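You operate a simulated robot arm through the tools that you are given. There is no shell and no other tool. Be economical: measure what you need, move in short steps, check, and stop when the job is done.

You run a simulated two-armed robot. Do the job below in one go: nothing can be reset, and whatever is moved stays where it is left.

JOB
Push the blue cushion back, brush the crumbs off the day bed into the dustpan and bin them.
Fine: cushion up to the bolster; hand brush back; black bin; dustpan back on the stool. Set down upright: hand brush, dustpan. What is to be rubbed or washed off counts as gone when no trace of it is left.
Where things are to end (x, y in the base frame): blue cushion within 40 mm of [930, 30].

The check looks at the end state, three seconds after you hand in, the way a careful person would. Anything else that was tipped, shoved, dropped, spilled or broken makes it a failure.

ROBOT AND FRAMES
Two 7-joint arms with three-finger grippers on one trunk, on a base that drives. Base frame: it is fixed to the floor where the robot stands at the start and does not move with it; the origin is under the middle of the robot, x ahead of it, y to its left, z up; the surface under the hand at the start is at about z = 450. Units: mm, degrees, N and s.
The left shoulder is at the start at [136, 126, 903], the right one opposite. With the tool pointing down near the work surface each hand reaches from about 400 to 880 mm from the robot's upright axis, wherever it stands, measured 20 degrees to its own side. Places, roughly: black bin [400, -800, 200]; blue cushion (30x35x9 cm) [800, 0, 500]; crumbs [600, -100, 500]. Payload 2.94 kg a hand.
Tool frame (each hand has its own): the origin (TCP) lies between the finger pads and is the grasp point; the fingertips stand 30 mm ahead of it; z points along the fingers, y is the line along which they close. Largest opening 128 mm; the body of the gripper starts 93 mm behind the TCP.
Orientation is that of the tool frame in the base frame, as a unit quaternion [x, y, z, w]. With the fingers straight down and closing along the base's y, the tool's x points along the base's -x, its y along +y and its z along -z.

CONTROLS
- The arms move only by the tool apply_moves. It takes "left_plan", "right_plan" or both (then of equal length, played together; a hand with none holds still); each is a list of rows, each a list of 7 numbers: the shift along the base's x, y, z in mm, then the turn, a rotation vector about the base's x, y, z in degrees, then the opening, from 0 (shut) to 1 (fully open). In form: [[dx, dy, dz, ax, ay, az, gripper], ...]. A call has 1 to 8 rows; each row shifts and turns the commanded pose from where the row before left it. Rows are played at 5 a second. More than 50 mm and 8.6 degrees between two rows, or a gripper value outside its range, and nothing of the call is played. A pose out of reach is approached as far as the arm can. The call stops where the force on the tool passes 40 N (or 10 N more than at its start, if that is more) or the arm is blocked; 0.2 s more then pass. Each finger halts on what it meets, pressing with about 36 N; the grip force reading is that of the motor and also rises with nothing between the fingers. The clock runs only during rows and for 0.2 s after the last one: add rows that do not move to give the fingers time. The reply holds the time, the measured pose of the TCP, the force on the tool along the base axes, the opening and the grip force, in the units named above and with some noise, with the torque about the TCP (base axes, N m) and any sound that the robot's microphone picked up, and new pictures: "views" is both (left out), scene, wrist or none (wrist: the cameras of the hands that moved).
- Cameras (640 x 400 px; columns grow to the right, rows downward): "scene" is now at [271.2, -2.9, 1052.1]; the picture's right is [-0.03, -1.00, 0.00], its down [-0.74, 0.02, -0.67] and it looks along [0.67, -0.02, -0.74] (base axes); focal length 214 px, centre (320, 200). "left" rides on the left gripper at [69, 15, -120] in its tool frame; the picture's right is [-0.21, 0.98, 0.00], its down [-0.82, -0.18, -0.54] and it looks along [-0.53, -0.12, 0.84] (tool axes); focal length 251 px, centre (320, 200). "right" rides on the right gripper at [69, -15, -120] in its tool frame; the picture's right is [0.21, 0.98, 0.00], its down [-0.82, 0.18, -0.54] and it looks along [-0.53, 0.12, 0.84] (tool axes); focal length 251 px, centre (320, 200). There is no depth. A picture from a camera that has moved, and an enlarged one, comes with that camera's place and axes in the base frame and with its lens. The place of the scene camera against the robot may be out by one fixed shift of up to 18 mm in any direction.
- raise_lower(by): slides the trunk up (or, below 0, down) by that many mm; the arms and the scene camera ride with it, the base frame stays. It gives what a move gives, with no picture.
- drive_base(legs): drives the robot by 1 to 6 legs, each [ahead, left, turn to the left] in mm, mm and degrees, along the robot's own axes; the way and the turn of a leg run together, so that a leg with both is an arc; at most 1500 mm and 180 degrees a leg. The arms and the cameras ride along, it lands a little off, and it stops where it bumps. It gives what a move gives, and a new picture of the scene camera.
- turn_head(pan, tilt): turns the head with the scene camera to pan (to the left, within 80 degrees either way) and tilt (down, from -29 to 69), counted from straight ahead of the robot. It gives what a move gives, and a new picture of the scene camera.
- inspect(camera, box): a new picture of the part [left, top, right, bottom] of that camera's present view, enlarged. No time passes.
- job_done(): hands the job in; it is judged then, once.

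Go step by step. Nothing tells you exact positions but the pictures and the camera data: compare them with the known pose of the tool, close in by small moves and look again before you grip or let go. The budget is 120 turns and 260 pictures, counting those below and the enlarged ones. Unless the task says otherwise, let go and move clear before handing in.

The tools are called after "Call:" as a command line: name --argument value ..., lists and objects as JSON in quotes. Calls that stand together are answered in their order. apply_moves: Moves the arms, as the interface text tells. Its arguments: {"type":"object","properties":{"left_plan":{"type":"array","items":{"type":"array","items":{"type":"number"}}},"right_plan":{"type":"array","items":{"type":"array","items":{"type":"number"}}},"views":{"type":"string","enum":["both","scene","wrist","none"]}},"required":[]} The other tools are called the same way: raise_lower (by) slides the trunk up or down; drive_base (legs) drives the base; turn_head (pan, tilt) turns the head that bears the scene camera; inspect (camera, box) takes an enlarged picture of a part of a camera's view; job_done () hands the job in.

At the start:

```text
time_s: 0.0
left_eef_pos: [540.4, 198.0, 859.7]
left_orientation: [0.001, 1.0, 0.0, 0.001]
left_wrist_force: [-0.1, 0.2, 0.1]
left_torque: [0.0, -0.03, 0.0]
left_width: 128.2
left_grasp_force: 0.0
right_eef_pos: [610.2, -289.3, 770.8]
right_orientation: [0.0, 1.0, 0.0, -0.001]
right_wrist_force: [0.5, 0.0, 0.6]
right_torque: [-0.02, -0.01, -0.03]
right_width: 128.0
right_grasp_force: 0.1
trunk travel left (down, up): [-125.0, 422.0]
robot x, y, heading: [-0.3, -1.8, -0.3]
head pan, tilt: [-1.8, 47.7]
```

scene: 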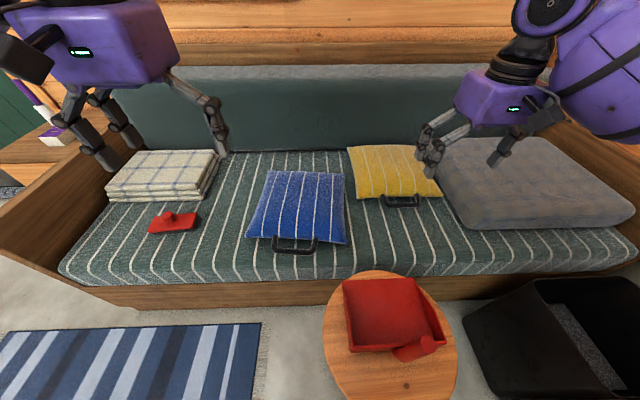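
right: 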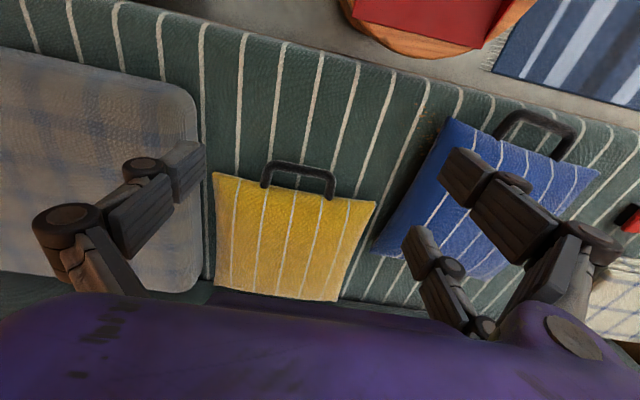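
left: 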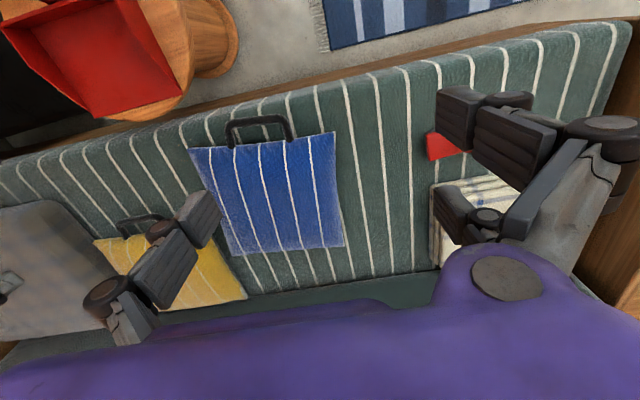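

I see the day bed with a blue cushion, a yellow cushion, a hand brush at the left, the dustpan on the stool and the black bin at the right. First I enlarge the views to find the crumbs and see the tools.

Call:
inspect --camera "scene" --box '[220, 150, 380, 290]'

Call:
inspect --camera "scene" --box '[300, 250, 480, 400]'

Call:
inspect --camera "scene" --box '[60, 130, 260, 290]'

```text
2.86 times, centred on (300, 220) of scene
camera zoom: at [271.2, -2.9, 1052.1], right [-0.03, -1.0, 0.0], down [-0.74, 0.02, -0.67], along [0.67, -0.02, -0.74], focal length 613 px, centre (377, 143)
```

zoom: 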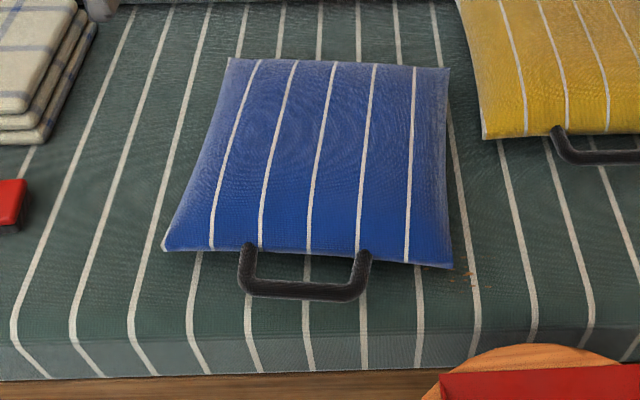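

```text
2.67 times, centred on (390, 325) of scene
camera zoom: at [271.2, -2.9, 1052.1], right [-0.03, -1.0, 0.0], down [-0.74, 0.02, -0.67], along [0.67, -0.02, -0.74], focal length 572 px, centre (133, -133)
```

zoom: 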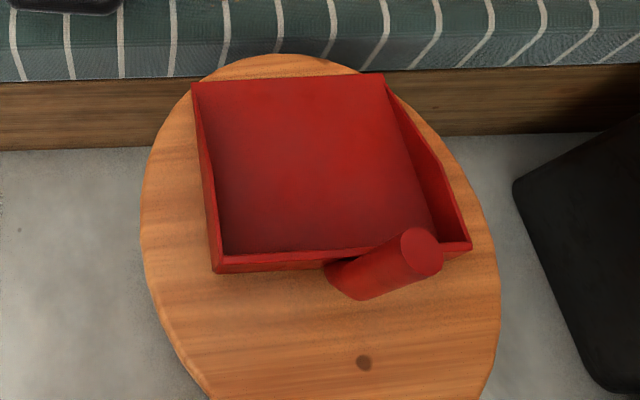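

```text
2.50 times, centred on (160, 210) of scene
camera zoom: at [271.2, -2.9, 1052.1], right [-0.03, -1.0, 0.0], down [-0.74, 0.02, -0.67], along [0.67, -0.02, -0.74], focal length 536 px, centre (720, 175)
```

zoom: 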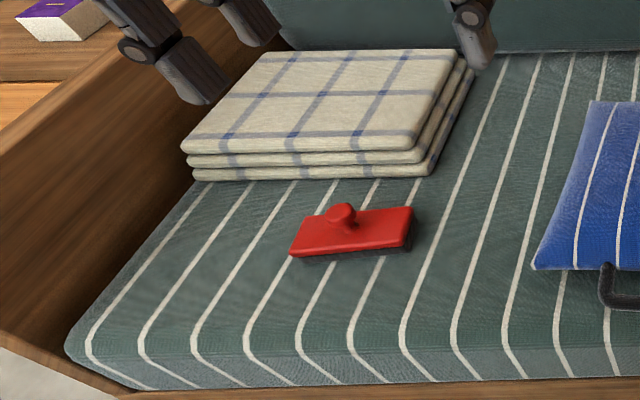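

The crumbs show as a tiny spot near [611, -117], beside the front right corner of the cushion, and some may lie under it. The cushion handle is near [586, 62]. I bring the left hand over it, turned so that it closes along x.

Call:
apply_moves --left_plan '[[6, -17, -25, 0, 0, -8.4, 1], [6, -17, -25, 0, 0, -8.4, 1], [6, -17, -25, 0, 0, -8.4, 1], [6, -17, -25, 0, 0, -8.4, 1], [6, -17, -25, 0, 0, -8.4, 1], [6, -17, -25, 0, 0, -8.4, 1], [6, -17, -25, 0, 0, -8.4, 1], [4, -17, -25, 0, 0, -8.4, 1]]' --views "none"

Call:
apply_moves --left_plan '[[0, 0, -15, 0, 0, -8.4, 1], [0, 0, -15, 0, 0, -8.4, 1], [0, 0, -10, 0, 0, -6, 1], [0, 0, 0, 0, 0, 0, 1]]'

```text
time_s: 1.8
left_eef_pos: [586.3, 62.2, 656.9]
left_orientation: [0.554, 0.833, 0.0, 0.0]
left_wrist_force: [0.8, 0.1, 0.3]
left_torque: [-0.03, 0.0, 0.01]
left_width: 127.7
left_grasp_force: 0.0
right_eef_pos: [611.3, -290.8, 769.9]
right_orientation: [0.001, 1.0, -0.001, 0.0]
right_wrist_force: [0.5, -0.8, -0.6]
right_torque: [0.02, 0.0, 0.02]
right_width: 128.0
right_grasp_force: 0.0
trunk travel left (down, up): [-125.0, 422.0]
robot x, y, heading: [-0.2, -0.4, 0.0]
head pan, tilt: [-1.8, 47.7]
```

```text
time_s: 2.8
left_eef_pos: [585.6, 63.0, 617.5]
left_orientation: [0.707, 0.707, 0.0, 0.0]
left_wrist_force: [0.7, 0.3, 0.5]
left_torque: [0.02, -0.02, 0.04]
left_width: 127.7
left_grasp_force: 0.0
right_eef_pos: [611.3, -289.9, 771.7]
right_orientation: [0.001, 1.0, 0.0, 0.0]
right_wrist_force: [-0.4, 0.2, -0.6]
right_torque: [-0.02, 0.01, 0.02]
right_width: 128.2
right_grasp_force: 0.1
trunk travel left (down, up): [-125.0, 422.0]
robot x, y, heading: [-3.3, 1.3, -0.1]
head pan, tilt: [-1.8, 47.7]
camera scene: at [271.2, -2.9, 1052.1], right [-0.03, -1.0, 0.0], down [-0.74, 0.02, -0.67], along [0.67, -0.02, -0.74], focal length 214 px, centre (320, 200)
camera left: at [600.9, 132.0, 737.6], right [0.98, -0.22, 0.0], down [-0.18, -0.82, 0.54], along [-0.12, -0.53, -0.84], focal length 251 px, centre (320, 200)
```

scene: 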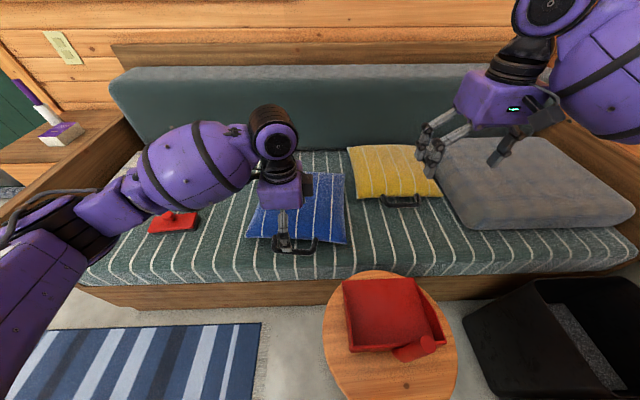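
left: 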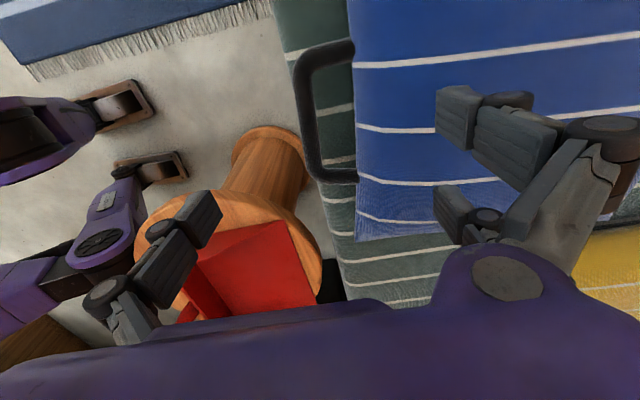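

The handle bar is near x = 575, y = 68. I narrow the fingers and come lower to check the alignment.

Call:
apply_moves --left_plan '[[-5, 2, -25, 0, 0, 0, 0.3], [-5, 2, -25, 0, 0, 0, 0.3], [0, 0, -20, 0, 0, 0, 0.3], [0, 0, 0, 0, 0, 0, 0.3]]'

```text
time_s: 3.8
left_eef_pos: [577.1, 67.2, 549.2]
left_orientation: [0.707, 0.707, 0.001, 0.001]
left_wrist_force: [0.7, 0.2, 0.2]
left_torque: [0.02, 0.0, 0.0]
left_width: 38.3
left_grasp_force: 0.2
right_eef_pos: [610.3, -291.5, 770.5]
right_orientation: [0.0, 1.0, -0.001, 0.0]
right_wrist_force: [0.6, -0.2, -0.2]
right_torque: [0.01, 0.0, 0.02]
right_width: 127.7
right_grasp_force: 0.0
trunk travel left (down, up): [-125.0, 422.0]
robot x, y, heading: [-1.4, 1.9, 0.1]
head pan, tilt: [-1.8, 47.7]
camera scene: at [271.2, -2.9, 1052.1], right [-0.03, -1.0, 0.0], down [-0.74, 0.02, -0.67], along [0.67, -0.02, -0.74], focal length 214 px, centre (320, 200)
camera left: at [592.3, 135.8, 668.3], right [0.98, -0.21, 0.0], down [-0.18, -0.82, 0.54], along [-0.12, -0.53, -0.84], focal length 251 px, centre (320, 200)
```

scene: 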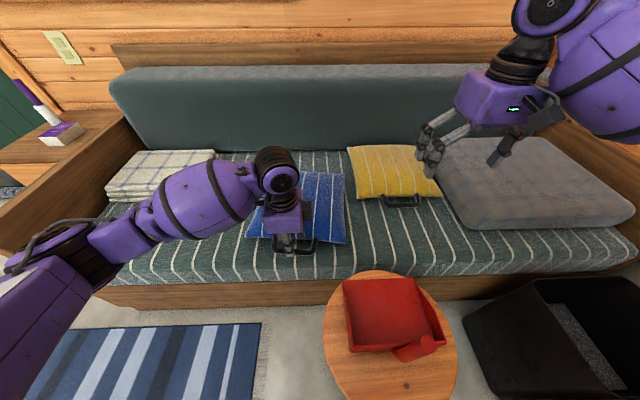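
left: 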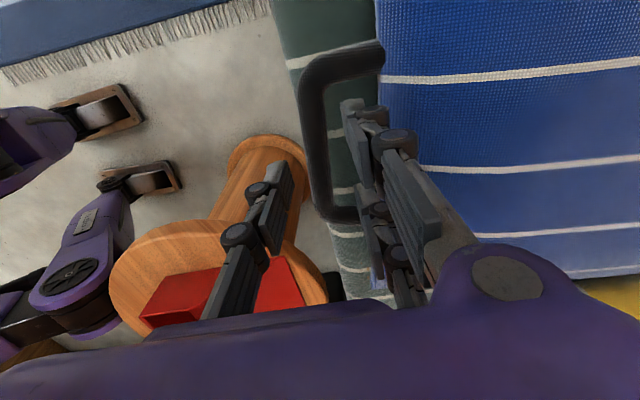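

The bar lies between the fingers. I lower further and watch.

Call:
apply_moves --left_plan '[[0, 0, -20, 0, 0, 0, 0.3], [0, 0, -20, 0, 0, 0, 0.3], [0, 0, -12, 0, 0, 0, 0.3]]'

Call:
inspect --camera "scene" --box '[230, 180, 350, 280]'

```text
time_s: 4.6
left_eef_pos: [577.7, 65.4, 496.4]
left_orientation: [0.707, 0.707, -0.001, 0.0]
left_wrist_force: [-3.0, 0.2, 1.8]
left_torque: [-0.04, -0.07, -0.08]
left_width: 38.1
left_grasp_force: 0.1
right_eef_pos: [610.7, -289.6, 770.3]
right_orientation: [0.0, 1.0, -0.001, 0.001]
right_wrist_force: [-0.2, -0.8, 0.3]
right_torque: [0.01, -0.05, -0.01]
right_width: 127.9
right_grasp_force: 0.1
trunk travel left (down, up): [-125.0, 422.0]
robot x, y, heading: [-1.6, 5.4, 0.0]
head pan, tilt: [-1.8, 47.7]
camera scene: at [270.8, -3.0, 1052.2], right [-0.03, -1.0, 0.0], down [-0.74, 0.02, -0.67], along [0.67, -0.02, -0.74], focal length 214 px, centre (320, 200)
camera left: at [592.6, 134.6, 616.4], right [0.98, -0.22, 0.0], down [-0.18, -0.82, 0.54], along [-0.12, -0.53, -0.84], focal length 251 px, centre (320, 200)
```

scene: 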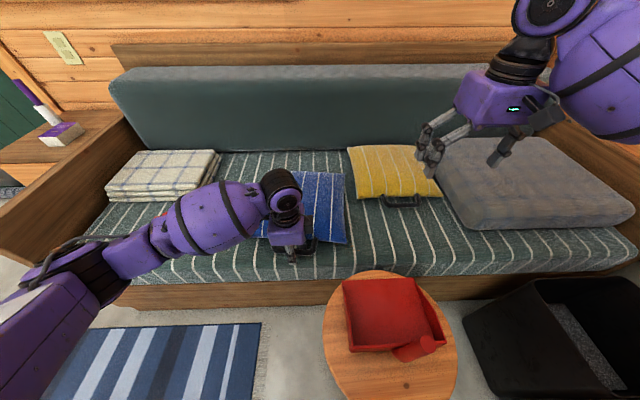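
left: 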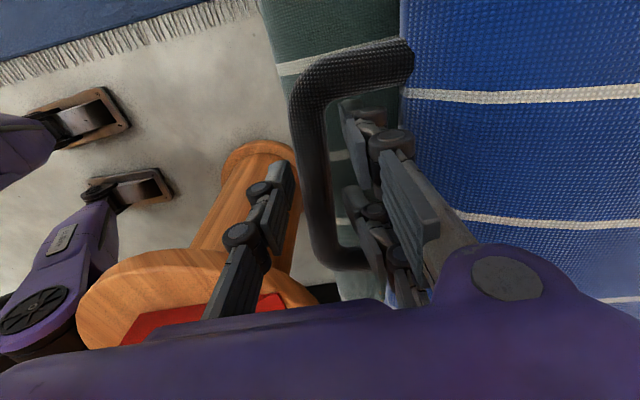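

```text
4.00 times, centred on (290, 230) of scene
camera zoom: at [270.8, -3.0, 1052.2], right [-0.03, -1.0, 0.0], down [-0.74, 0.02, -0.67], along [0.67, -0.02, -0.74], focal length 858 px, centre (440, 80)
```

zoom: 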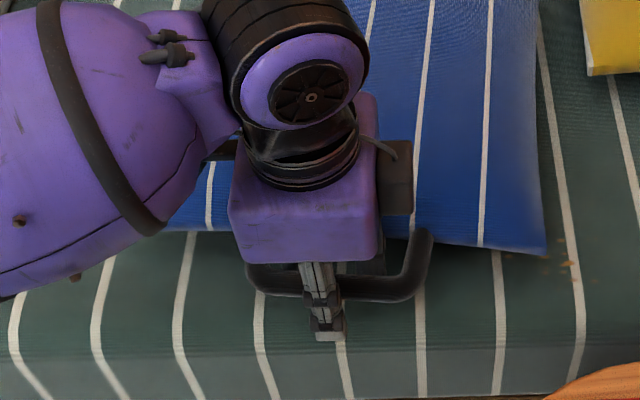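

The bar is still between the fingers and the inner finger just touches the cushion. I close here and see whether the bar is held.

Call:
apply_moves --left_plan '[[-2, 0, 0, 0, 0, 0, 0.15], [0, 0, 0, 0, 0, 0, 0], [0, 0, 0, 0, 0, 0, 0]]' --views "wrist"

```text
time_s: 5.4
left_eef_pos: [575.2, 66.1, 496.7]
left_orientation: [0.707, 0.708, 0.0, 0.0]
left_wrist_force: [0.6, 1.1, 0.7]
left_torque: [-0.13, -0.01, 0.33]
left_width: 16.5
left_grasp_force: 36.0
right_eef_pos: [611.0, -289.6, 770.6]
right_orientation: [0.0, 1.0, -0.001, 0.0]
right_wrist_force: [0.1, 1.3, -0.1]
right_torque: [0.0, -0.02, 0.01]
right_width: 128.0
right_grasp_force: 0.1
trunk travel left (down, up): [-125.0, 422.0]
robot x, y, heading: [2.2, 1.6, -0.1]
head pan, tilt: [-1.8, 47.7]
camera left: at [591.3, 135.2, 616.6], right [0.98, -0.21, 0.0], down [-0.18, -0.82, 0.54], along [-0.12, -0.53, -0.84], focal length 251 px, centre (320, 200)
```

left: 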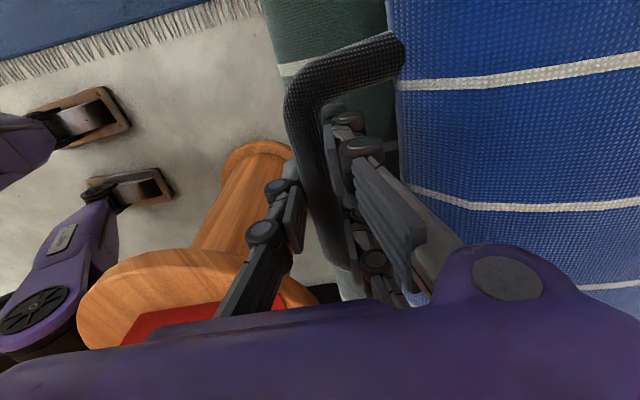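

The handle is gripped at [575, 66]. I push the cushion back, turning it about 5° to square it and shifting slightly to the right.

Call:
apply_moves --left_plan '[[18, -5, 0, 0, 0, 0.8, 0], [18, -5, 0, 0, 0, 0.8, 0], [18, -5, 0, 0, 0, 0.8, 0], [18, -6, 0, 0, 0, 0.8, 0], [18, -6, 0, 0, 0, 0.8, 0], [18, -6, 0, 0, 0, 0.8, 0], [0, 0, 0, 0, 0, 0, 0]]' --views "scene"

Call:
inspect --camera "scene" --box '[220, 110, 400, 280]'

```text
time_s: 7.0
left_eef_pos: [682.4, 35.0, 496.1]
left_orientation: [0.677, 0.736, -0.001, -0.001]
left_wrist_force: [-3.3, -0.2, 4.6]
left_torque: [0.01, -0.06, 0.07]
left_width: 16.3
left_grasp_force: 35.8
right_eef_pos: [610.9, -290.1, 770.3]
right_orientation: [0.0, 1.0, -0.001, 0.001]
right_wrist_force: [0.0, -0.1, 0.0]
right_torque: [0.0, 0.03, 0.0]
right_width: 128.3
right_grasp_force: 0.1
trunk travel left (down, up): [-125.0, 422.0]
robot x, y, heading: [-0.2, 0.9, 0.2]
head pan, tilt: [-1.8, 47.7]
camera scene: at [270.6, -3.0, 1052.3], right [-0.03, -1.0, 0.0], down [-0.74, 0.02, -0.67], along [0.67, -0.02, -0.74], focal length 214 px, centre (320, 200)
```

scene: 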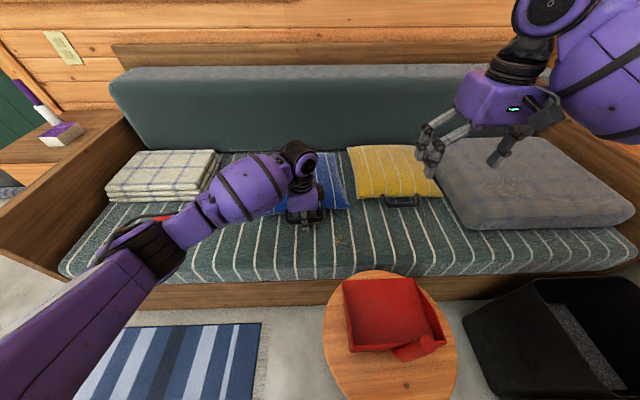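

```text
2.35 times, centred on (310, 195) of scene
camera zoom: at [270.6, -3.0, 1052.3], right [-0.03, -1.0, 0.0], down [-0.74, 0.02, -0.67], along [0.67, -0.02, -0.74], focal length 505 px, centre (344, 212)
```

zoom: 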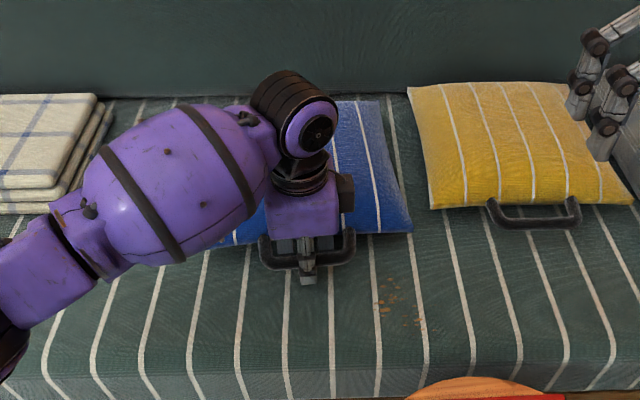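

The crumbs are uncovered near [620, -80]. The cushion still needs about 30 mm, so I go on gently.

Call:
apply_moves --left_plan '[[10, -3, 0, 0, 0, 0.2, 0], [10, -2, 0, 0, 0, 0.2, 0], [8, 0, 0, 0, 0, 0, 0], [0, 0, 0, 0, 0, 0, 0]]' --views "none"

Call:
inspect --camera "scene" --box '[220, 110, 400, 280]'

```text
time_s: 8.0
left_eef_pos: [710.6, 27.3, 496.0]
left_orientation: [0.674, 0.739, 0.001, 0.0]
left_wrist_force: [-3.2, 0.7, 3.8]
left_torque: [0.05, 0.01, 0.19]
left_width: 16.6
left_grasp_force: 36.2
right_eef_pos: [610.2, -290.3, 770.4]
right_orientation: [0.001, 1.0, 0.0, 0.0]
right_wrist_force: [0.4, -0.6, -0.3]
right_torque: [-0.01, -0.01, -0.03]
right_width: 127.8
right_grasp_force: 0.1
trunk travel left (down, up): [-125.0, 422.0]
robot x, y, heading: [-3.2, 0.0, 0.2]
head pan, tilt: [-1.8, 47.7]
```

```text
2.35 times, centred on (310, 195) of scene
camera zoom: at [270.7, -2.9, 1052.2], right [-0.03, -1.0, 0.0], down [-0.74, 0.02, -0.67], along [0.67, -0.02, -0.74], focal length 505 px, centre (344, 212)
```

zoom: 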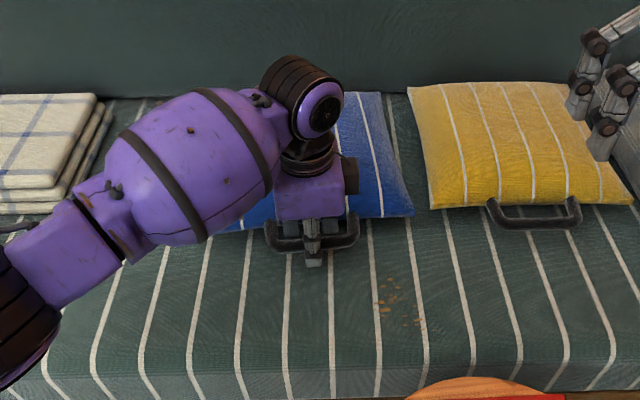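

No bolster contact yet, and the cushion's front is about 10 mm short of the yellow one. I creep on.

Call:
apply_moves --left_plan '[[4, 0, 0, 0, 0, 0, 0], [4, 0, 0, 0, 0, 0, 0], [4, 0, 0, 0, 0, 0, 0], [0, 0, 0, 0, 0, 0, 0]]' --views "none"

Call:
inspect --camera "scene" --box '[220, 110, 400, 280]'

```text
time_s: 9.0
left_eef_pos: [722.4, 29.1, 497.0]
left_orientation: [0.674, 0.738, 0.001, 0.0]
left_wrist_force: [-1.4, -0.8, 0.7]
left_torque: [-0.13, 0.03, -0.06]
left_width: 16.2
left_grasp_force: 36.1
right_eef_pos: [610.1, -290.2, 768.8]
right_orientation: [0.0, 1.0, 0.0, 0.0]
right_wrist_force: [-0.1, -0.6, -0.4]
right_torque: [-0.05, 0.03, 0.02]
right_width: 127.9
right_grasp_force: 0.0
trunk travel left (down, up): [-125.0, 422.0]
robot x, y, heading: [0.6, 1.2, -0.0]
head pan, tilt: [-1.8, 47.7]
```

```text
2.35 times, centred on (310, 195) of scene
camera zoom: at [271.3, -2.9, 1052.0], right [-0.03, -1.0, 0.0], down [-0.74, 0.02, -0.67], along [0.67, -0.02, -0.74], focal length 505 px, centre (344, 212)
```

zoom: 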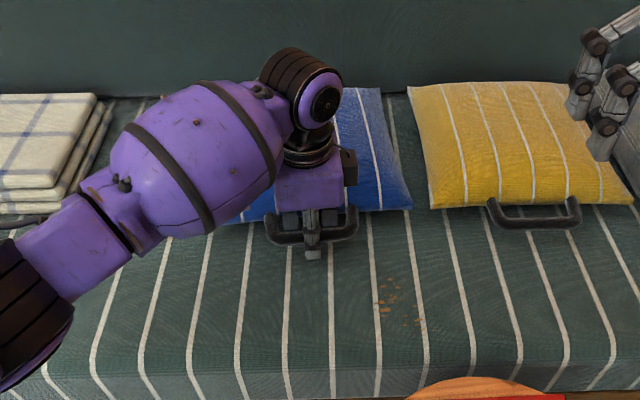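

The cushion is about level with the yellow one. I let go and lift clear to see its true position and angle.

Call:
apply_moves --left_plan '[[0, 0, 0, 0, 0, 0, 0.25], [0, 0, 20, 0, 0, 0, 0.25], [0, 0, 40, 0, 0, 0, 0.25], [-30, 30, 40, 0, 0, 0, 0.3], [-40, 40, 40, 0, 0, 0, 0.3], [-40, 40, 30, 0, 0, 0, 0.3], [-30, 40, 30, 0, 0, 0, 0.3], [0, 40, 0, 0, 0, 0, 0.3]]' --views "scene"

Call:
inspect --camera "scene" --box '[220, 110, 400, 280]'

```text
refused: row 4 steps farther than a row can; nothing moved
```

```text
2.35 times, centred on (310, 195) of scene
camera zoom: at [271.3, -2.9, 1052.0], right [-0.03, -1.0, 0.0], down [-0.74, 0.02, -0.67], along [0.67, -0.02, -0.74], focal length 505 px, centre (344, 212)
```

zoom: 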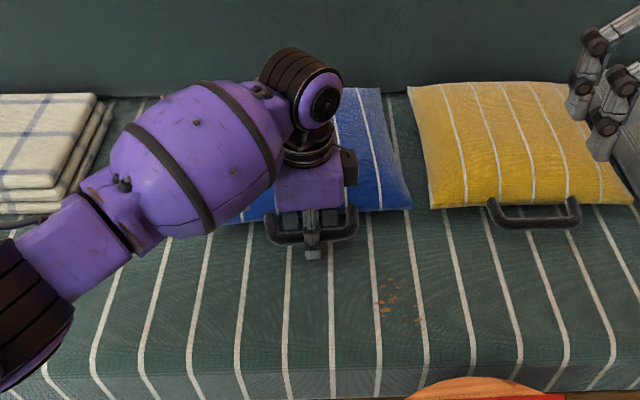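

That was refused because a step was too long. I repeat with shorter steps.

Call:
apply_moves --left_plan '[[0, 0, 0, 0, 0, 0, 0.25], [0, 0, 20, 0, 0, 0, 0.25], [0, 0, 40, 0, 0, 0, 0.25], [-10, 25, 40, 0, 0, 0, 0.3], [-20, 35, 25, 0, 0, 0, 0.3], [-25, 40, 10, 0, 0, 0, 0.3], [-25, 40, 0, 0, 0, 0, 0.3], [-25, 40, 0, 0, 0, 0, 0.3]]' --views "scene"

Call:
inspect --camera "scene" --box '[220, 110, 400, 280]'

```text
time_s: 10.8
left_eef_pos: [616.0, 211.8, 632.0]
left_orientation: [0.675, 0.738, -0.001, 0.0]
left_wrist_force: [-0.1, 0.4, 0.2]
left_torque: [0.03, -0.03, 0.02]
left_width: 38.3
left_grasp_force: 0.0
right_eef_pos: [610.7, -289.3, 771.3]
right_orientation: [0.0, 1.0, -0.001, 0.0]
right_wrist_force: [-0.8, -1.0, 0.5]
right_torque: [0.03, -0.03, 0.01]
right_width: 128.0
right_grasp_force: 0.0
trunk travel left (down, up): [-125.0, 422.0]
robot x, y, heading: [-0.6, 0.2, 0.2]
head pan, tilt: [-1.8, 47.7]
camera scene: at [270.7, -2.5, 1052.2], right [-0.03, -1.0, 0.0], down [-0.74, 0.02, -0.67], along [0.67, -0.02, -0.74], focal length 214 px, centre (320, 200)
```

scene: 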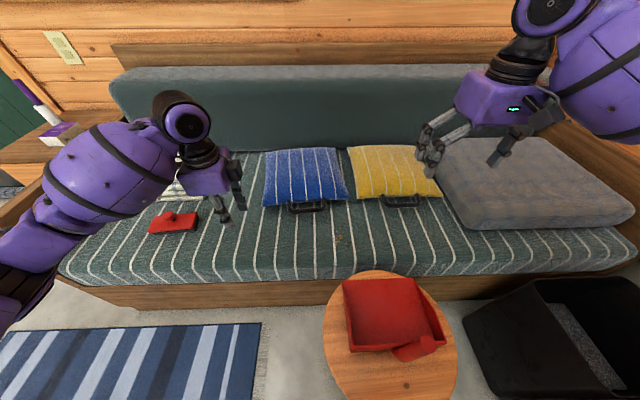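

```text
2.35 times, centred on (310, 195) of scene
camera zoom: at [270.7, -2.5, 1052.2], right [-0.03, -1.0, 0.0], down [-0.74, 0.02, -0.67], along [0.67, -0.02, -0.74], focal length 505 px, centre (344, 212)
```

zoom: 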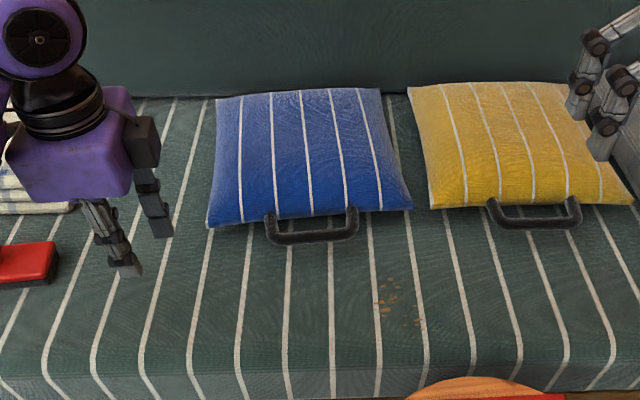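

Cushion estimate: centre about [911, 46], turned about +4.5° too far, with the yellow one at x = 928. I regrip the handle and correct by +18 mm and -4.5°.

Call:
apply_moves --left_plan '[[25, -40, 0, 0, 0, 0, 0.25], [25, -40, 0, 0, 0, 0, 0.25], [25, -40, -10, 0, 0, 0, 0.25], [20, -35, -25, 0, 0, 0, 0.25], [10, -25, -40, 0, 0, 0, 0.25], [0, 0, -40, 0, 0, 0, 0.25], [0, 0, -20, 0, 0, 0, 0.25], [0, 0, 0, 0, 0, 0, 0.25]]' --views "wrist"

```text
time_s: 12.6
left_eef_pos: [723.0, 27.8, 498.2]
left_orientation: [0.674, 0.739, 0.0, 0.001]
left_wrist_force: [-0.5, 0.2, 0.4]
left_torque: [0.0, -0.01, 0.01]
left_width: 32.0
left_grasp_force: 0.0
right_eef_pos: [610.5, -288.6, 770.2]
right_orientation: [0.001, 1.0, 0.0, 0.0]
right_wrist_force: [-0.1, 1.4, 0.4]
right_torque: [-0.01, -0.03, 0.01]
right_width: 128.1
right_grasp_force: 0.1
trunk travel left (down, up): [-125.0, 422.0]
robot x, y, heading: [-1.4, -0.8, 0.1]
head pan, tilt: [-1.8, 47.7]
camera left: at [731.6, 98.3, 617.0], right [0.99, -0.13, 0.0], down [-0.11, -0.83, 0.54], along [-0.07, -0.54, -0.84], focal length 251 px, centre (320, 200)
```

left: 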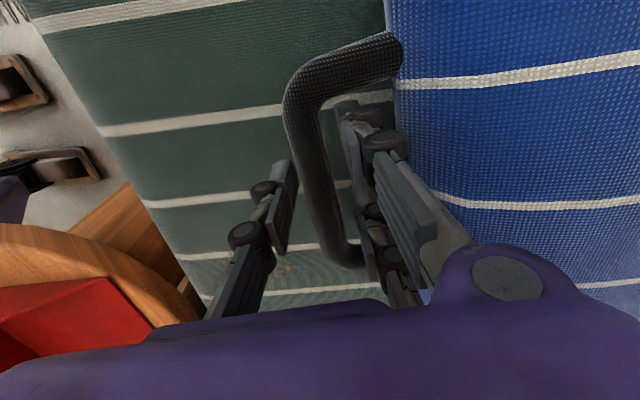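

Call:
apply_moves --left_plan '[[0, 0, 0, 0, 0, 0, 0], [0, 0, 0, 0, 0, 0, 0], [3, 0, 0, 0, 0, -1.5, 0], [3, 0, 0, 0, 0, -1.5, 0], [4, 0, 0, 0, 0, -1.5, 0], [4, -1, 0, 0, 0, 0, 0], [4, 0, 0, 0, 0, 0, 0], [0, 0, 0, 0, 0, 0, 0]]' --views "none"

Call:
inspect --camera "scene" --box '[220, 110, 400, 280]'

```text
time_s: 14.4
left_eef_pos: [740.2, 26.8, 497.8]
left_orientation: [0.702, 0.712, 0.0, 0.0]
left_wrist_force: [-3.3, -0.4, 4.3]
left_torque: [0.23, 0.04, 0.02]
left_width: 16.3
left_grasp_force: 35.9
right_eef_pos: [610.8, -290.8, 770.1]
right_orientation: [0.001, 1.0, 0.001, 0.0]
right_wrist_force: [0.1, -0.7, -0.3]
right_torque: [-0.02, 0.0, -0.02]
right_width: 127.9
right_grasp_force: 0.1
trunk travel left (down, up): [-125.0, 422.0]
robot x, y, heading: [3.8, -0.3, 0.2]
head pan, tilt: [-1.8, 47.7]
```

```text
2.35 times, centred on (310, 195) of scene
camera zoom: at [270.7, -3.0, 1052.2], right [-0.03, -1.0, 0.0], down [-0.74, 0.02, -0.67], along [0.67, -0.02, -0.74], focal length 505 px, centre (344, 212)
```

zoom: 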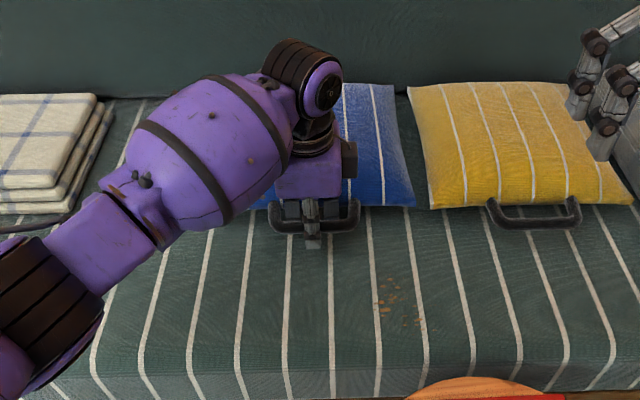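

Call:
apply_moves --left_plan '[[3, 0, 0, 0, 0, 0, 0], [3, 0, 0, 0, 0, 0, 0], [0, 0, 0, 0, 0, 0, 0]]' --views "none"

Call:
apply_moves --left_plan '[[0, 0, 0, 0, 0, 0, 0.25], [0, 0, 20, 0, 0, 0, 0.25], [0, 0, 40, 0, 0, 0, 0.25], [-10, 25, 40, 0, 0, 0, 0.3], [-20, 35, 25, 0, 0, 0, 0.3], [-25, 40, 10, 0, 0, 0, 0.3], [-25, 40, 0, 0, 0, 0, 0.3], [-25, 40, 0, 0, 0, 0, 0.3]]' --views "none"

Call:
inspect --camera "scene" --box '[220, 110, 400, 280]'

```text
time_s: 15.2
left_eef_pos: [745.8, 27.5, 496.8]
left_orientation: [0.703, 0.711, 0.0, -0.001]
left_wrist_force: [-2.6, 1.6, 2.4]
left_torque: [-0.22, -0.03, 0.01]
left_width: 16.1
left_grasp_force: 36.1
right_eef_pos: [610.2, -288.8, 770.5]
right_orientation: [0.0, 1.0, 0.0, 0.0]
right_wrist_force: [0.3, 0.4, -0.6]
right_torque: [0.0, 0.02, -0.01]
right_width: 127.8
right_grasp_force: 0.0
trunk travel left (down, up): [-125.0, 422.0]
robot x, y, heading: [3.4, 1.7, 0.1]
head pan, tilt: [-1.8, 47.7]
```

```text
time_s: 17.0
left_eef_pos: [643.4, 208.8, 628.6]
left_orientation: [0.703, 0.711, 0.0, 0.0]
left_wrist_force: [0.4, 0.4, -0.1]
left_torque: [0.03, -0.02, 0.0]
left_width: 38.4
left_grasp_force: 0.1
right_eef_pos: [610.3, -290.2, 771.3]
right_orientation: [0.0, 1.0, 0.0, 0.0]
right_wrist_force: [-0.2, -0.4, -0.5]
right_torque: [-0.01, -0.02, 0.0]
right_width: 128.4
right_grasp_force: 0.0
trunk travel left (down, up): [-125.0, 422.0]
robot x, y, heading: [1.4, 3.3, -0.2]
head pan, tilt: [-1.8, 47.7]
```

```text
2.35 times, centred on (310, 195) of scene
camera zoom: at [270.7, -2.5, 1052.2], right [-0.03, -1.0, 0.0], down [-0.74, 0.02, -0.67], along [0.67, -0.02, -0.74], focal length 505 px, centre (344, 212)
```

zoom: 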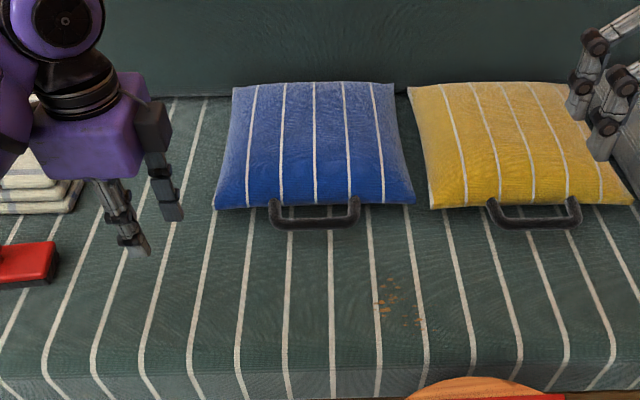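

The cushion is lined up with the yellow one against the bolster at about [930, 27]. Next I bring the left hand over the brush near [700, 470].

Call:
apply_moves --left_plan '[[5, 44, 0, 0, 0, 0, 0.6], [5, 44, 0, 0, 0, 0, 0.6], [5, 44, 0, 0, 0, 0, 0.6], [5, 44, 0, 0, 0, 0, 0.6], [5, 40, 0, 0, 0, 0, 0.6], [5, 30, 0, 0, 0, 0, 0.6], [0, 0, 0, 0, 0, 0, 0.6]]'

```text
time_s: 18.6
left_eef_pos: [672.6, 454.0, 629.8]
left_orientation: [0.703, 0.711, -0.001, 0.0]
left_wrist_force: [-0.3, 1.0, -0.6]
left_torque: [0.02, 0.01, 0.01]
left_width: 77.1
left_grasp_force: 0.0
right_eef_pos: [610.2, -290.6, 771.1]
right_orientation: [0.0, 1.0, 0.0, 0.0]
right_wrist_force: [0.8, 0.2, 0.6]
right_torque: [-0.01, 0.02, -0.01]
right_width: 128.0
right_grasp_force: 0.1
trunk travel left (down, up): [-125.0, 422.0]
robot x, y, heading: [1.0, -2.2, 0.2]
head pan, tilt: [-1.8, 47.7]
camera scene: at [271.2, -3.0, 1052.1], right [-0.03, -1.0, 0.0], down [-0.74, 0.02, -0.67], along [0.67, -0.02, -0.74], focal length 214 px, centre (320, 200)
camera left: at [686.2, 523.7, 749.5], right [0.98, -0.2, 0.0], down [-0.17, -0.82, 0.54], along [-0.11, -0.53, -0.84], focal length 251 px, centre (320, 200)
```

scene: 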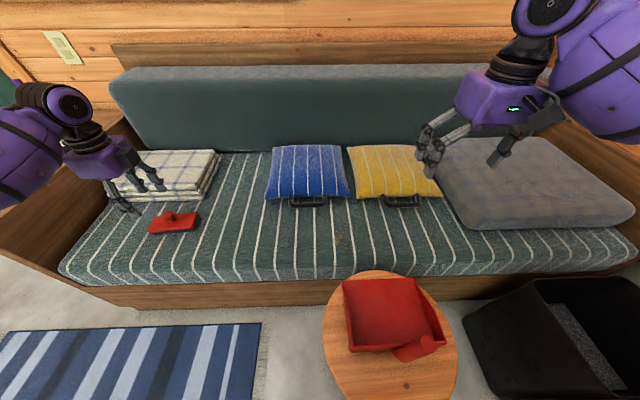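
left: 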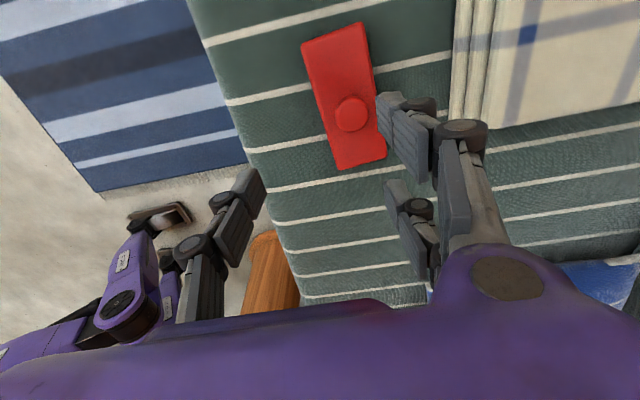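

The brush body is about 52 x 130 mm, centred at [703, 461], turned about +5°, with the knob in its middle. I line up across its short side and go down partway.

Call:
apply_moves --left_plan '[[10, 3, -20, 0, 0, 2, 0.65], [10, 3, -20, 0, 0, 2, 0.65], [10, 1, -20, 0, 0, 2, 0.65], [0, 0, -20, 0, 0, 0, 0.65], [0, 0, 0, 0, 0, 0, 0.65]]'

Call:
inspect --camera "scene" --box '[100, 150, 240, 260]'

```text
time_s: 19.8
left_eef_pos: [701.5, 460.9, 552.6]
left_orientation: [0.665, 0.747, 0.0, 0.0]
left_wrist_force: [-0.9, -0.1, 0.6]
left_torque: [0.01, 0.01, -0.03]
left_width: 83.0
left_grasp_force: 0.0
right_eef_pos: [611.1, -289.6, 770.5]
right_orientation: [0.001, 1.0, 0.0, 0.0]
right_wrist_force: [0.0, 0.6, -0.4]
right_torque: [0.04, 0.03, 0.01]
right_width: 128.0
right_grasp_force: 0.0
trunk travel left (down, up): [-125.0, 422.0]
robot x, y, heading: [-3.2, 3.5, -0.1]
head pan, tilt: [-1.8, 47.7]
camera scene: at [271.2, -3.0, 1052.1], right [-0.03, -1.0, 0.0], down [-0.74, 0.02, -0.67], along [0.67, -0.02, -0.74], focal length 214 px, centre (320, 200)
camera left: at [708.3, 532.0, 671.7], right [1.0, -0.1, 0.0], down [-0.08, -0.84, 0.54], along [-0.05, -0.54, -0.84], focal length 251 px, centre (320, 200)
```

scene: 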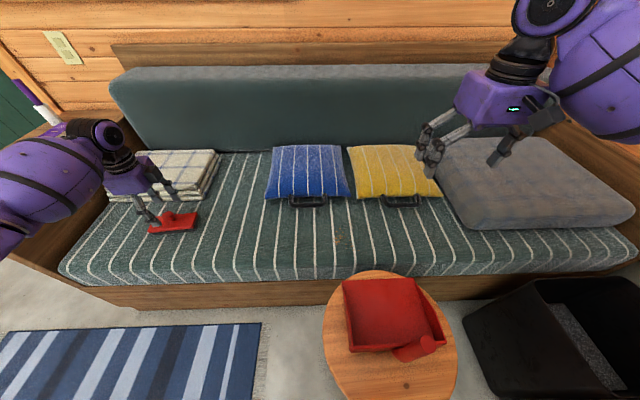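
left: 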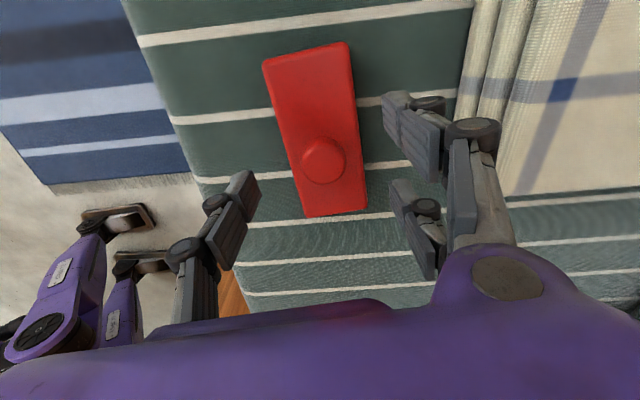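

```text
3.64 times, centred on (170, 205) of scene
camera zoom: at [271.2, -3.0, 1052.1], right [-0.03, -1.0, 0.0], down [-0.74, 0.02, -0.67], along [0.67, -0.02, -0.74], focal length 780 px, centre (866, 182)
```

zoom: 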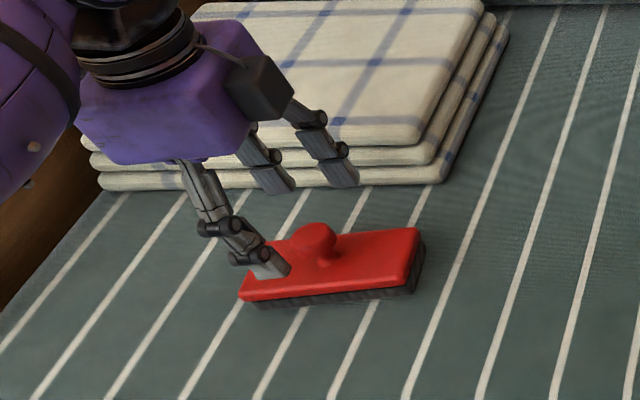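

The brush top is at about z = 485, so I straighten by 1.4°, go down to TCP z = 494 and grip the body.

Call:
apply_moves --left_plan '[[1, 0, -20, 0, 0, -1.4, 0.65], [1, 0, -20, 0, 0, 0, 0.65], [0, 0, -12, 0, 0, 0, 0.65], [0, 0, -6, 0, 0, 0, 0.65], [0, 0, 0, 0, 0, 0, 0.65]]' --views "wrist"

Call:
inspect --camera "scene" --box '[100, 150, 240, 260]'

```text
time_s: 21.0
left_eef_pos: [702.9, 460.2, 493.3]
left_orientation: [0.673, 0.739, 0.0, 0.0]
left_wrist_force: [-1.2, -0.2, -0.3]
left_torque: [-0.01, 0.0, -0.02]
left_width: 83.3
left_grasp_force: 0.0
right_eef_pos: [610.2, -290.6, 770.0]
right_orientation: [0.0, 1.0, 0.0, 0.001]
right_wrist_force: [0.1, 0.0, 0.2]
right_torque: [-0.06, -0.02, -0.01]
right_width: 128.2
right_grasp_force: 0.1
trunk travel left (down, up): [-125.0, 422.0]
robot x, y, heading: [3.5, -3.9, -0.0]
head pan, tilt: [-1.8, 47.7]
camera left: at [712.6, 531.1, 613.8], right [0.99, -0.12, 0.0], down [-0.1, -0.83, 0.54], along [-0.07, -0.54, -0.84], focal length 251 px, centre (320, 200)
```

left: 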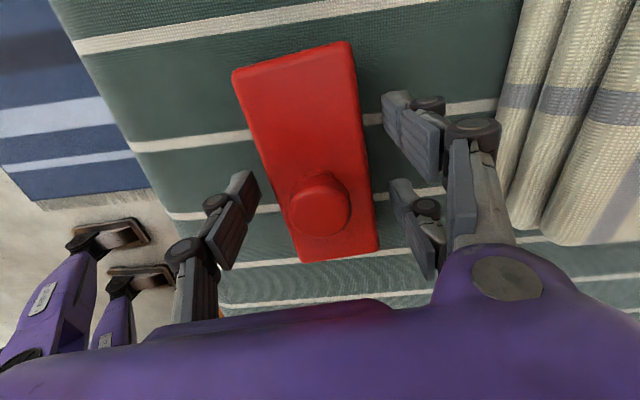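

```text
3.64 times, centred on (170, 205) of scene
camera zoom: at [271.2, -2.9, 1052.1], right [-0.03, -1.0, 0.0], down [-0.74, 0.02, -0.67], along [0.67, -0.02, -0.74], focal length 780 px, centre (866, 182)
```

zoom: 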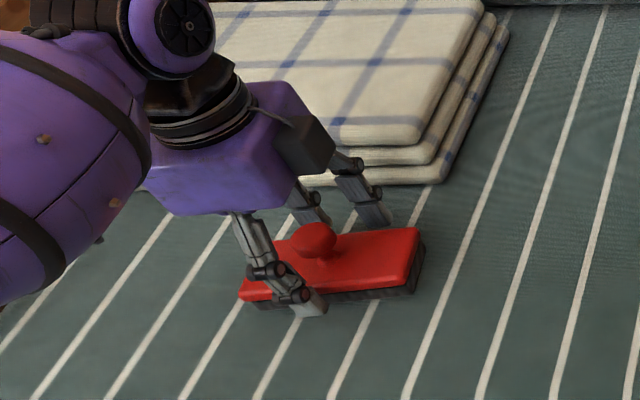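

The fingers straddle the body. I close.

Call:
apply_moves --left_plan '[[0, 0, 0, 0, 0, 0, 0.3], [0, 0, 0, 0, 0, 0, 0.3], [0, 0, 0, 0, 0, 0, 0.3]]' --views "wrist"

```text
time_s: 21.8
left_eef_pos: [703.3, 461.4, 495.0]
left_orientation: [0.673, 0.739, 0.0, 0.0]
left_wrist_force: [-0.5, 0.3, 0.1]
left_torque: [-0.04, 0.03, 0.0]
left_width: 60.4
left_grasp_force: 36.1
right_eef_pos: [611.2, -290.5, 769.9]
right_orientation: [0.0, 1.0, -0.001, 0.0]
right_wrist_force: [-0.1, 0.8, -0.9]
right_torque: [0.03, 0.01, 0.01]
right_width: 127.9
right_grasp_force: 0.1
trunk travel left (down, up): [-125.0, 422.0]
robot x, y, heading: [0.3, 0.9, 0.1]
head pan, tilt: [-1.8, 47.7]
camera left: at [712.7, 530.9, 614.0], right [0.99, -0.12, 0.0], down [-0.1, -0.83, 0.54], along [-0.07, -0.54, -0.84], focal length 251 px, centre (320, 200)
```

left: 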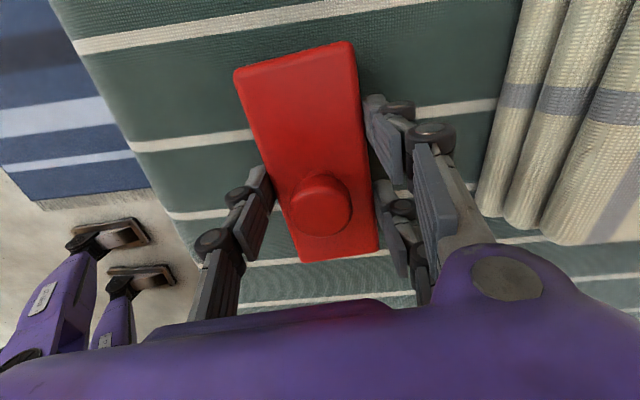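

The brush is held with a width of 60 mm. I leave it resting there and bring the right hand over the dustpan to look closely.

Call:
apply_moves --right_plan '[[-40, 15, -15, 0, 0, 0, 1], [-40, 15, -15, 0, 0, 0, 1], [-40, 15, -15, 0, 0, 0, 1], [-40, 15, -15, 0, 0, 0, 1], [-30, 15, -15, 0, 0, 0, 1], [0, 15, -15, 0, 0, 0, 1], [0, 0, 0, 0, 0, 0, 1]]'

```text
time_s: 23.4
left_eef_pos: [704.1, 460.4, 495.2]
left_orientation: [0.673, 0.739, 0.0, 0.0]
left_wrist_force: [-0.8, -0.1, 0.3]
left_torque: [0.09, 0.02, 0.02]
left_width: 60.2
left_grasp_force: 36.4
right_eef_pos: [433.2, -216.6, 690.7]
right_orientation: [0.001, 1.0, 0.0, -0.001]
right_wrist_force: [-1.1, 0.4, -0.4]
right_torque: [0.02, 0.04, 0.01]
right_width: 128.0
right_grasp_force: 0.1
right hand out of reach, approached as far as the arm can: row 5, 6
trunk travel left (down, up): [-125.0, 422.0]
robot x, y, heading: [1.8, -1.1, -0.0]
head pan, tilt: [-1.8, 47.7]
camera scene: at [271.2, -3.0, 1052.1], right [-0.03, -1.0, 0.0], down [-0.74, 0.02, -0.67], along [0.67, -0.02, -0.74], focal length 214 px, centre (320, 200)
camera right: at [362.5, -231.3, 813.1], right [-0.21, 0.98, 0.0], down [0.82, 0.18, 0.54], along [0.53, 0.12, -0.84], focal length 251 px, centre (320, 200)
```

scene: 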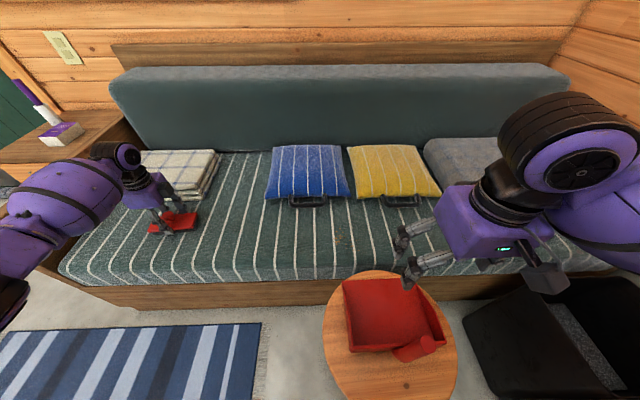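
right: 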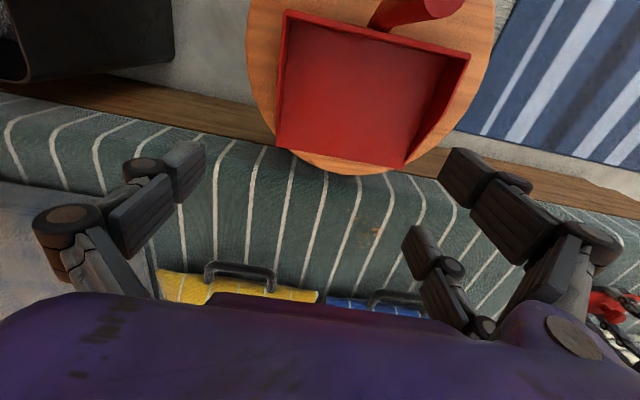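

The dustpan handle rises toward the robot, too near for the right arm from here. I lift the brush clear, then back the base by 130 mm, which should leave both the handle and the sweeping zone in reach.

Call:
apply_moves --left_plan '[[0, 0, 25, 0, 0, 0, 0.3], [0, 0, 40, 0, 0, 0, 0.3], [0, 0, 45, 0, 0, 0, 0.3], [0, 0, 0, 0, 0, 0, 0.3]]' --views "wrist"

Call:
drive_base --legs '[[-130, 0, 0]]'

```text
time_s: 24.4
left_eef_pos: [700.4, 460.0, 604.9]
left_orientation: [0.674, 0.739, 0.001, 0.0]
left_wrist_force: [-0.2, 0.4, -0.1]
left_torque: [0.03, -0.01, 0.0]
left_width: 38.5
left_grasp_force: 0.0
right_eef_pos: [433.1, -216.1, 691.3]
right_orientation: [0.001, 1.0, 0.0, -0.002]
right_wrist_force: [0.0, -0.6, -1.4]
right_torque: [0.02, -0.02, 0.0]
right_width: 127.9
right_grasp_force: 0.0
trunk travel left (down, up): [-125.0, 422.0]
robot x, y, heading: [0.4, -2.6, -0.1]
head pan, tilt: [-1.8, 47.7]
camera left: at [709.8, 530.5, 723.5], right [0.99, -0.12, 0.0], down [-0.1, -0.83, 0.54], along [-0.07, -0.54, -0.84], focal length 251 px, centre (320, 200)
```

left: 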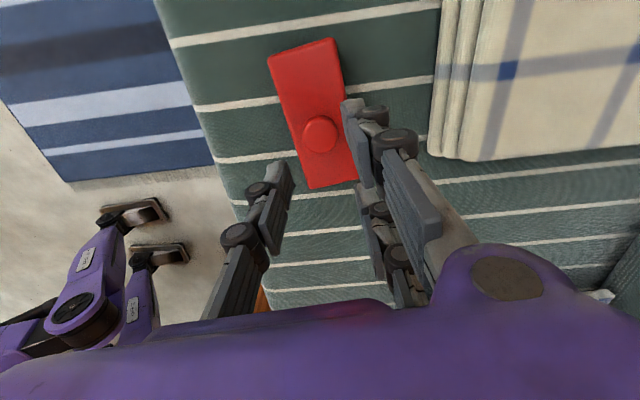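

```text
time_s: 25.6
left_eef_pos: [595.1, 471.3, 601.9]
left_orientation: [0.667, 0.745, 0.0, -0.002]
left_wrist_force: [-1.6, 0.2, 0.0]
left_torque: [-0.02, -0.04, -0.02]
left_width: 38.4
left_grasp_force: 0.1
right_eef_pos: [341.2, -207.4, 692.4]
right_orientation: [-0.012, 1.0, 0.002, 0.002]
right_wrist_force: [-0.3, 0.0, -0.4]
right_torque: [0.0, -0.05, -0.03]
right_width: 128.0
right_grasp_force: 0.1
trunk travel left (down, up): [-125.0, 422.0]
robot x, y, heading: [-103.0, 0.2, 1.2]
head pan, tilt: [-1.8, 47.7]
stopped in leg 1: the robot was blocked; the commanded pose is now the measured one
camera scene: at [175.3, -0.5, 1050.8], right [-0.01, -1.0, 0.0], down [-0.74, 0.01, -0.67], along [0.67, -0.01, -0.74], focal length 214 px, centre (320, 200)
```

scene: 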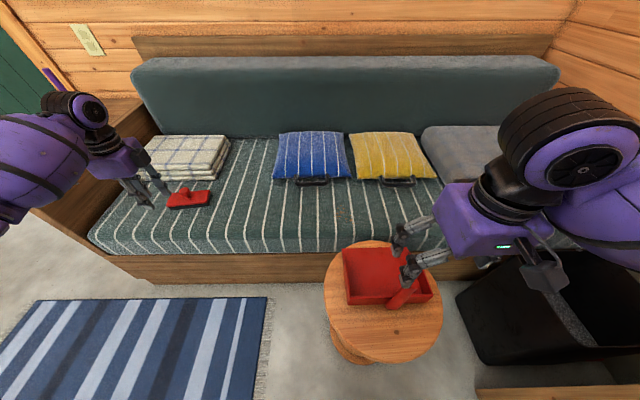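

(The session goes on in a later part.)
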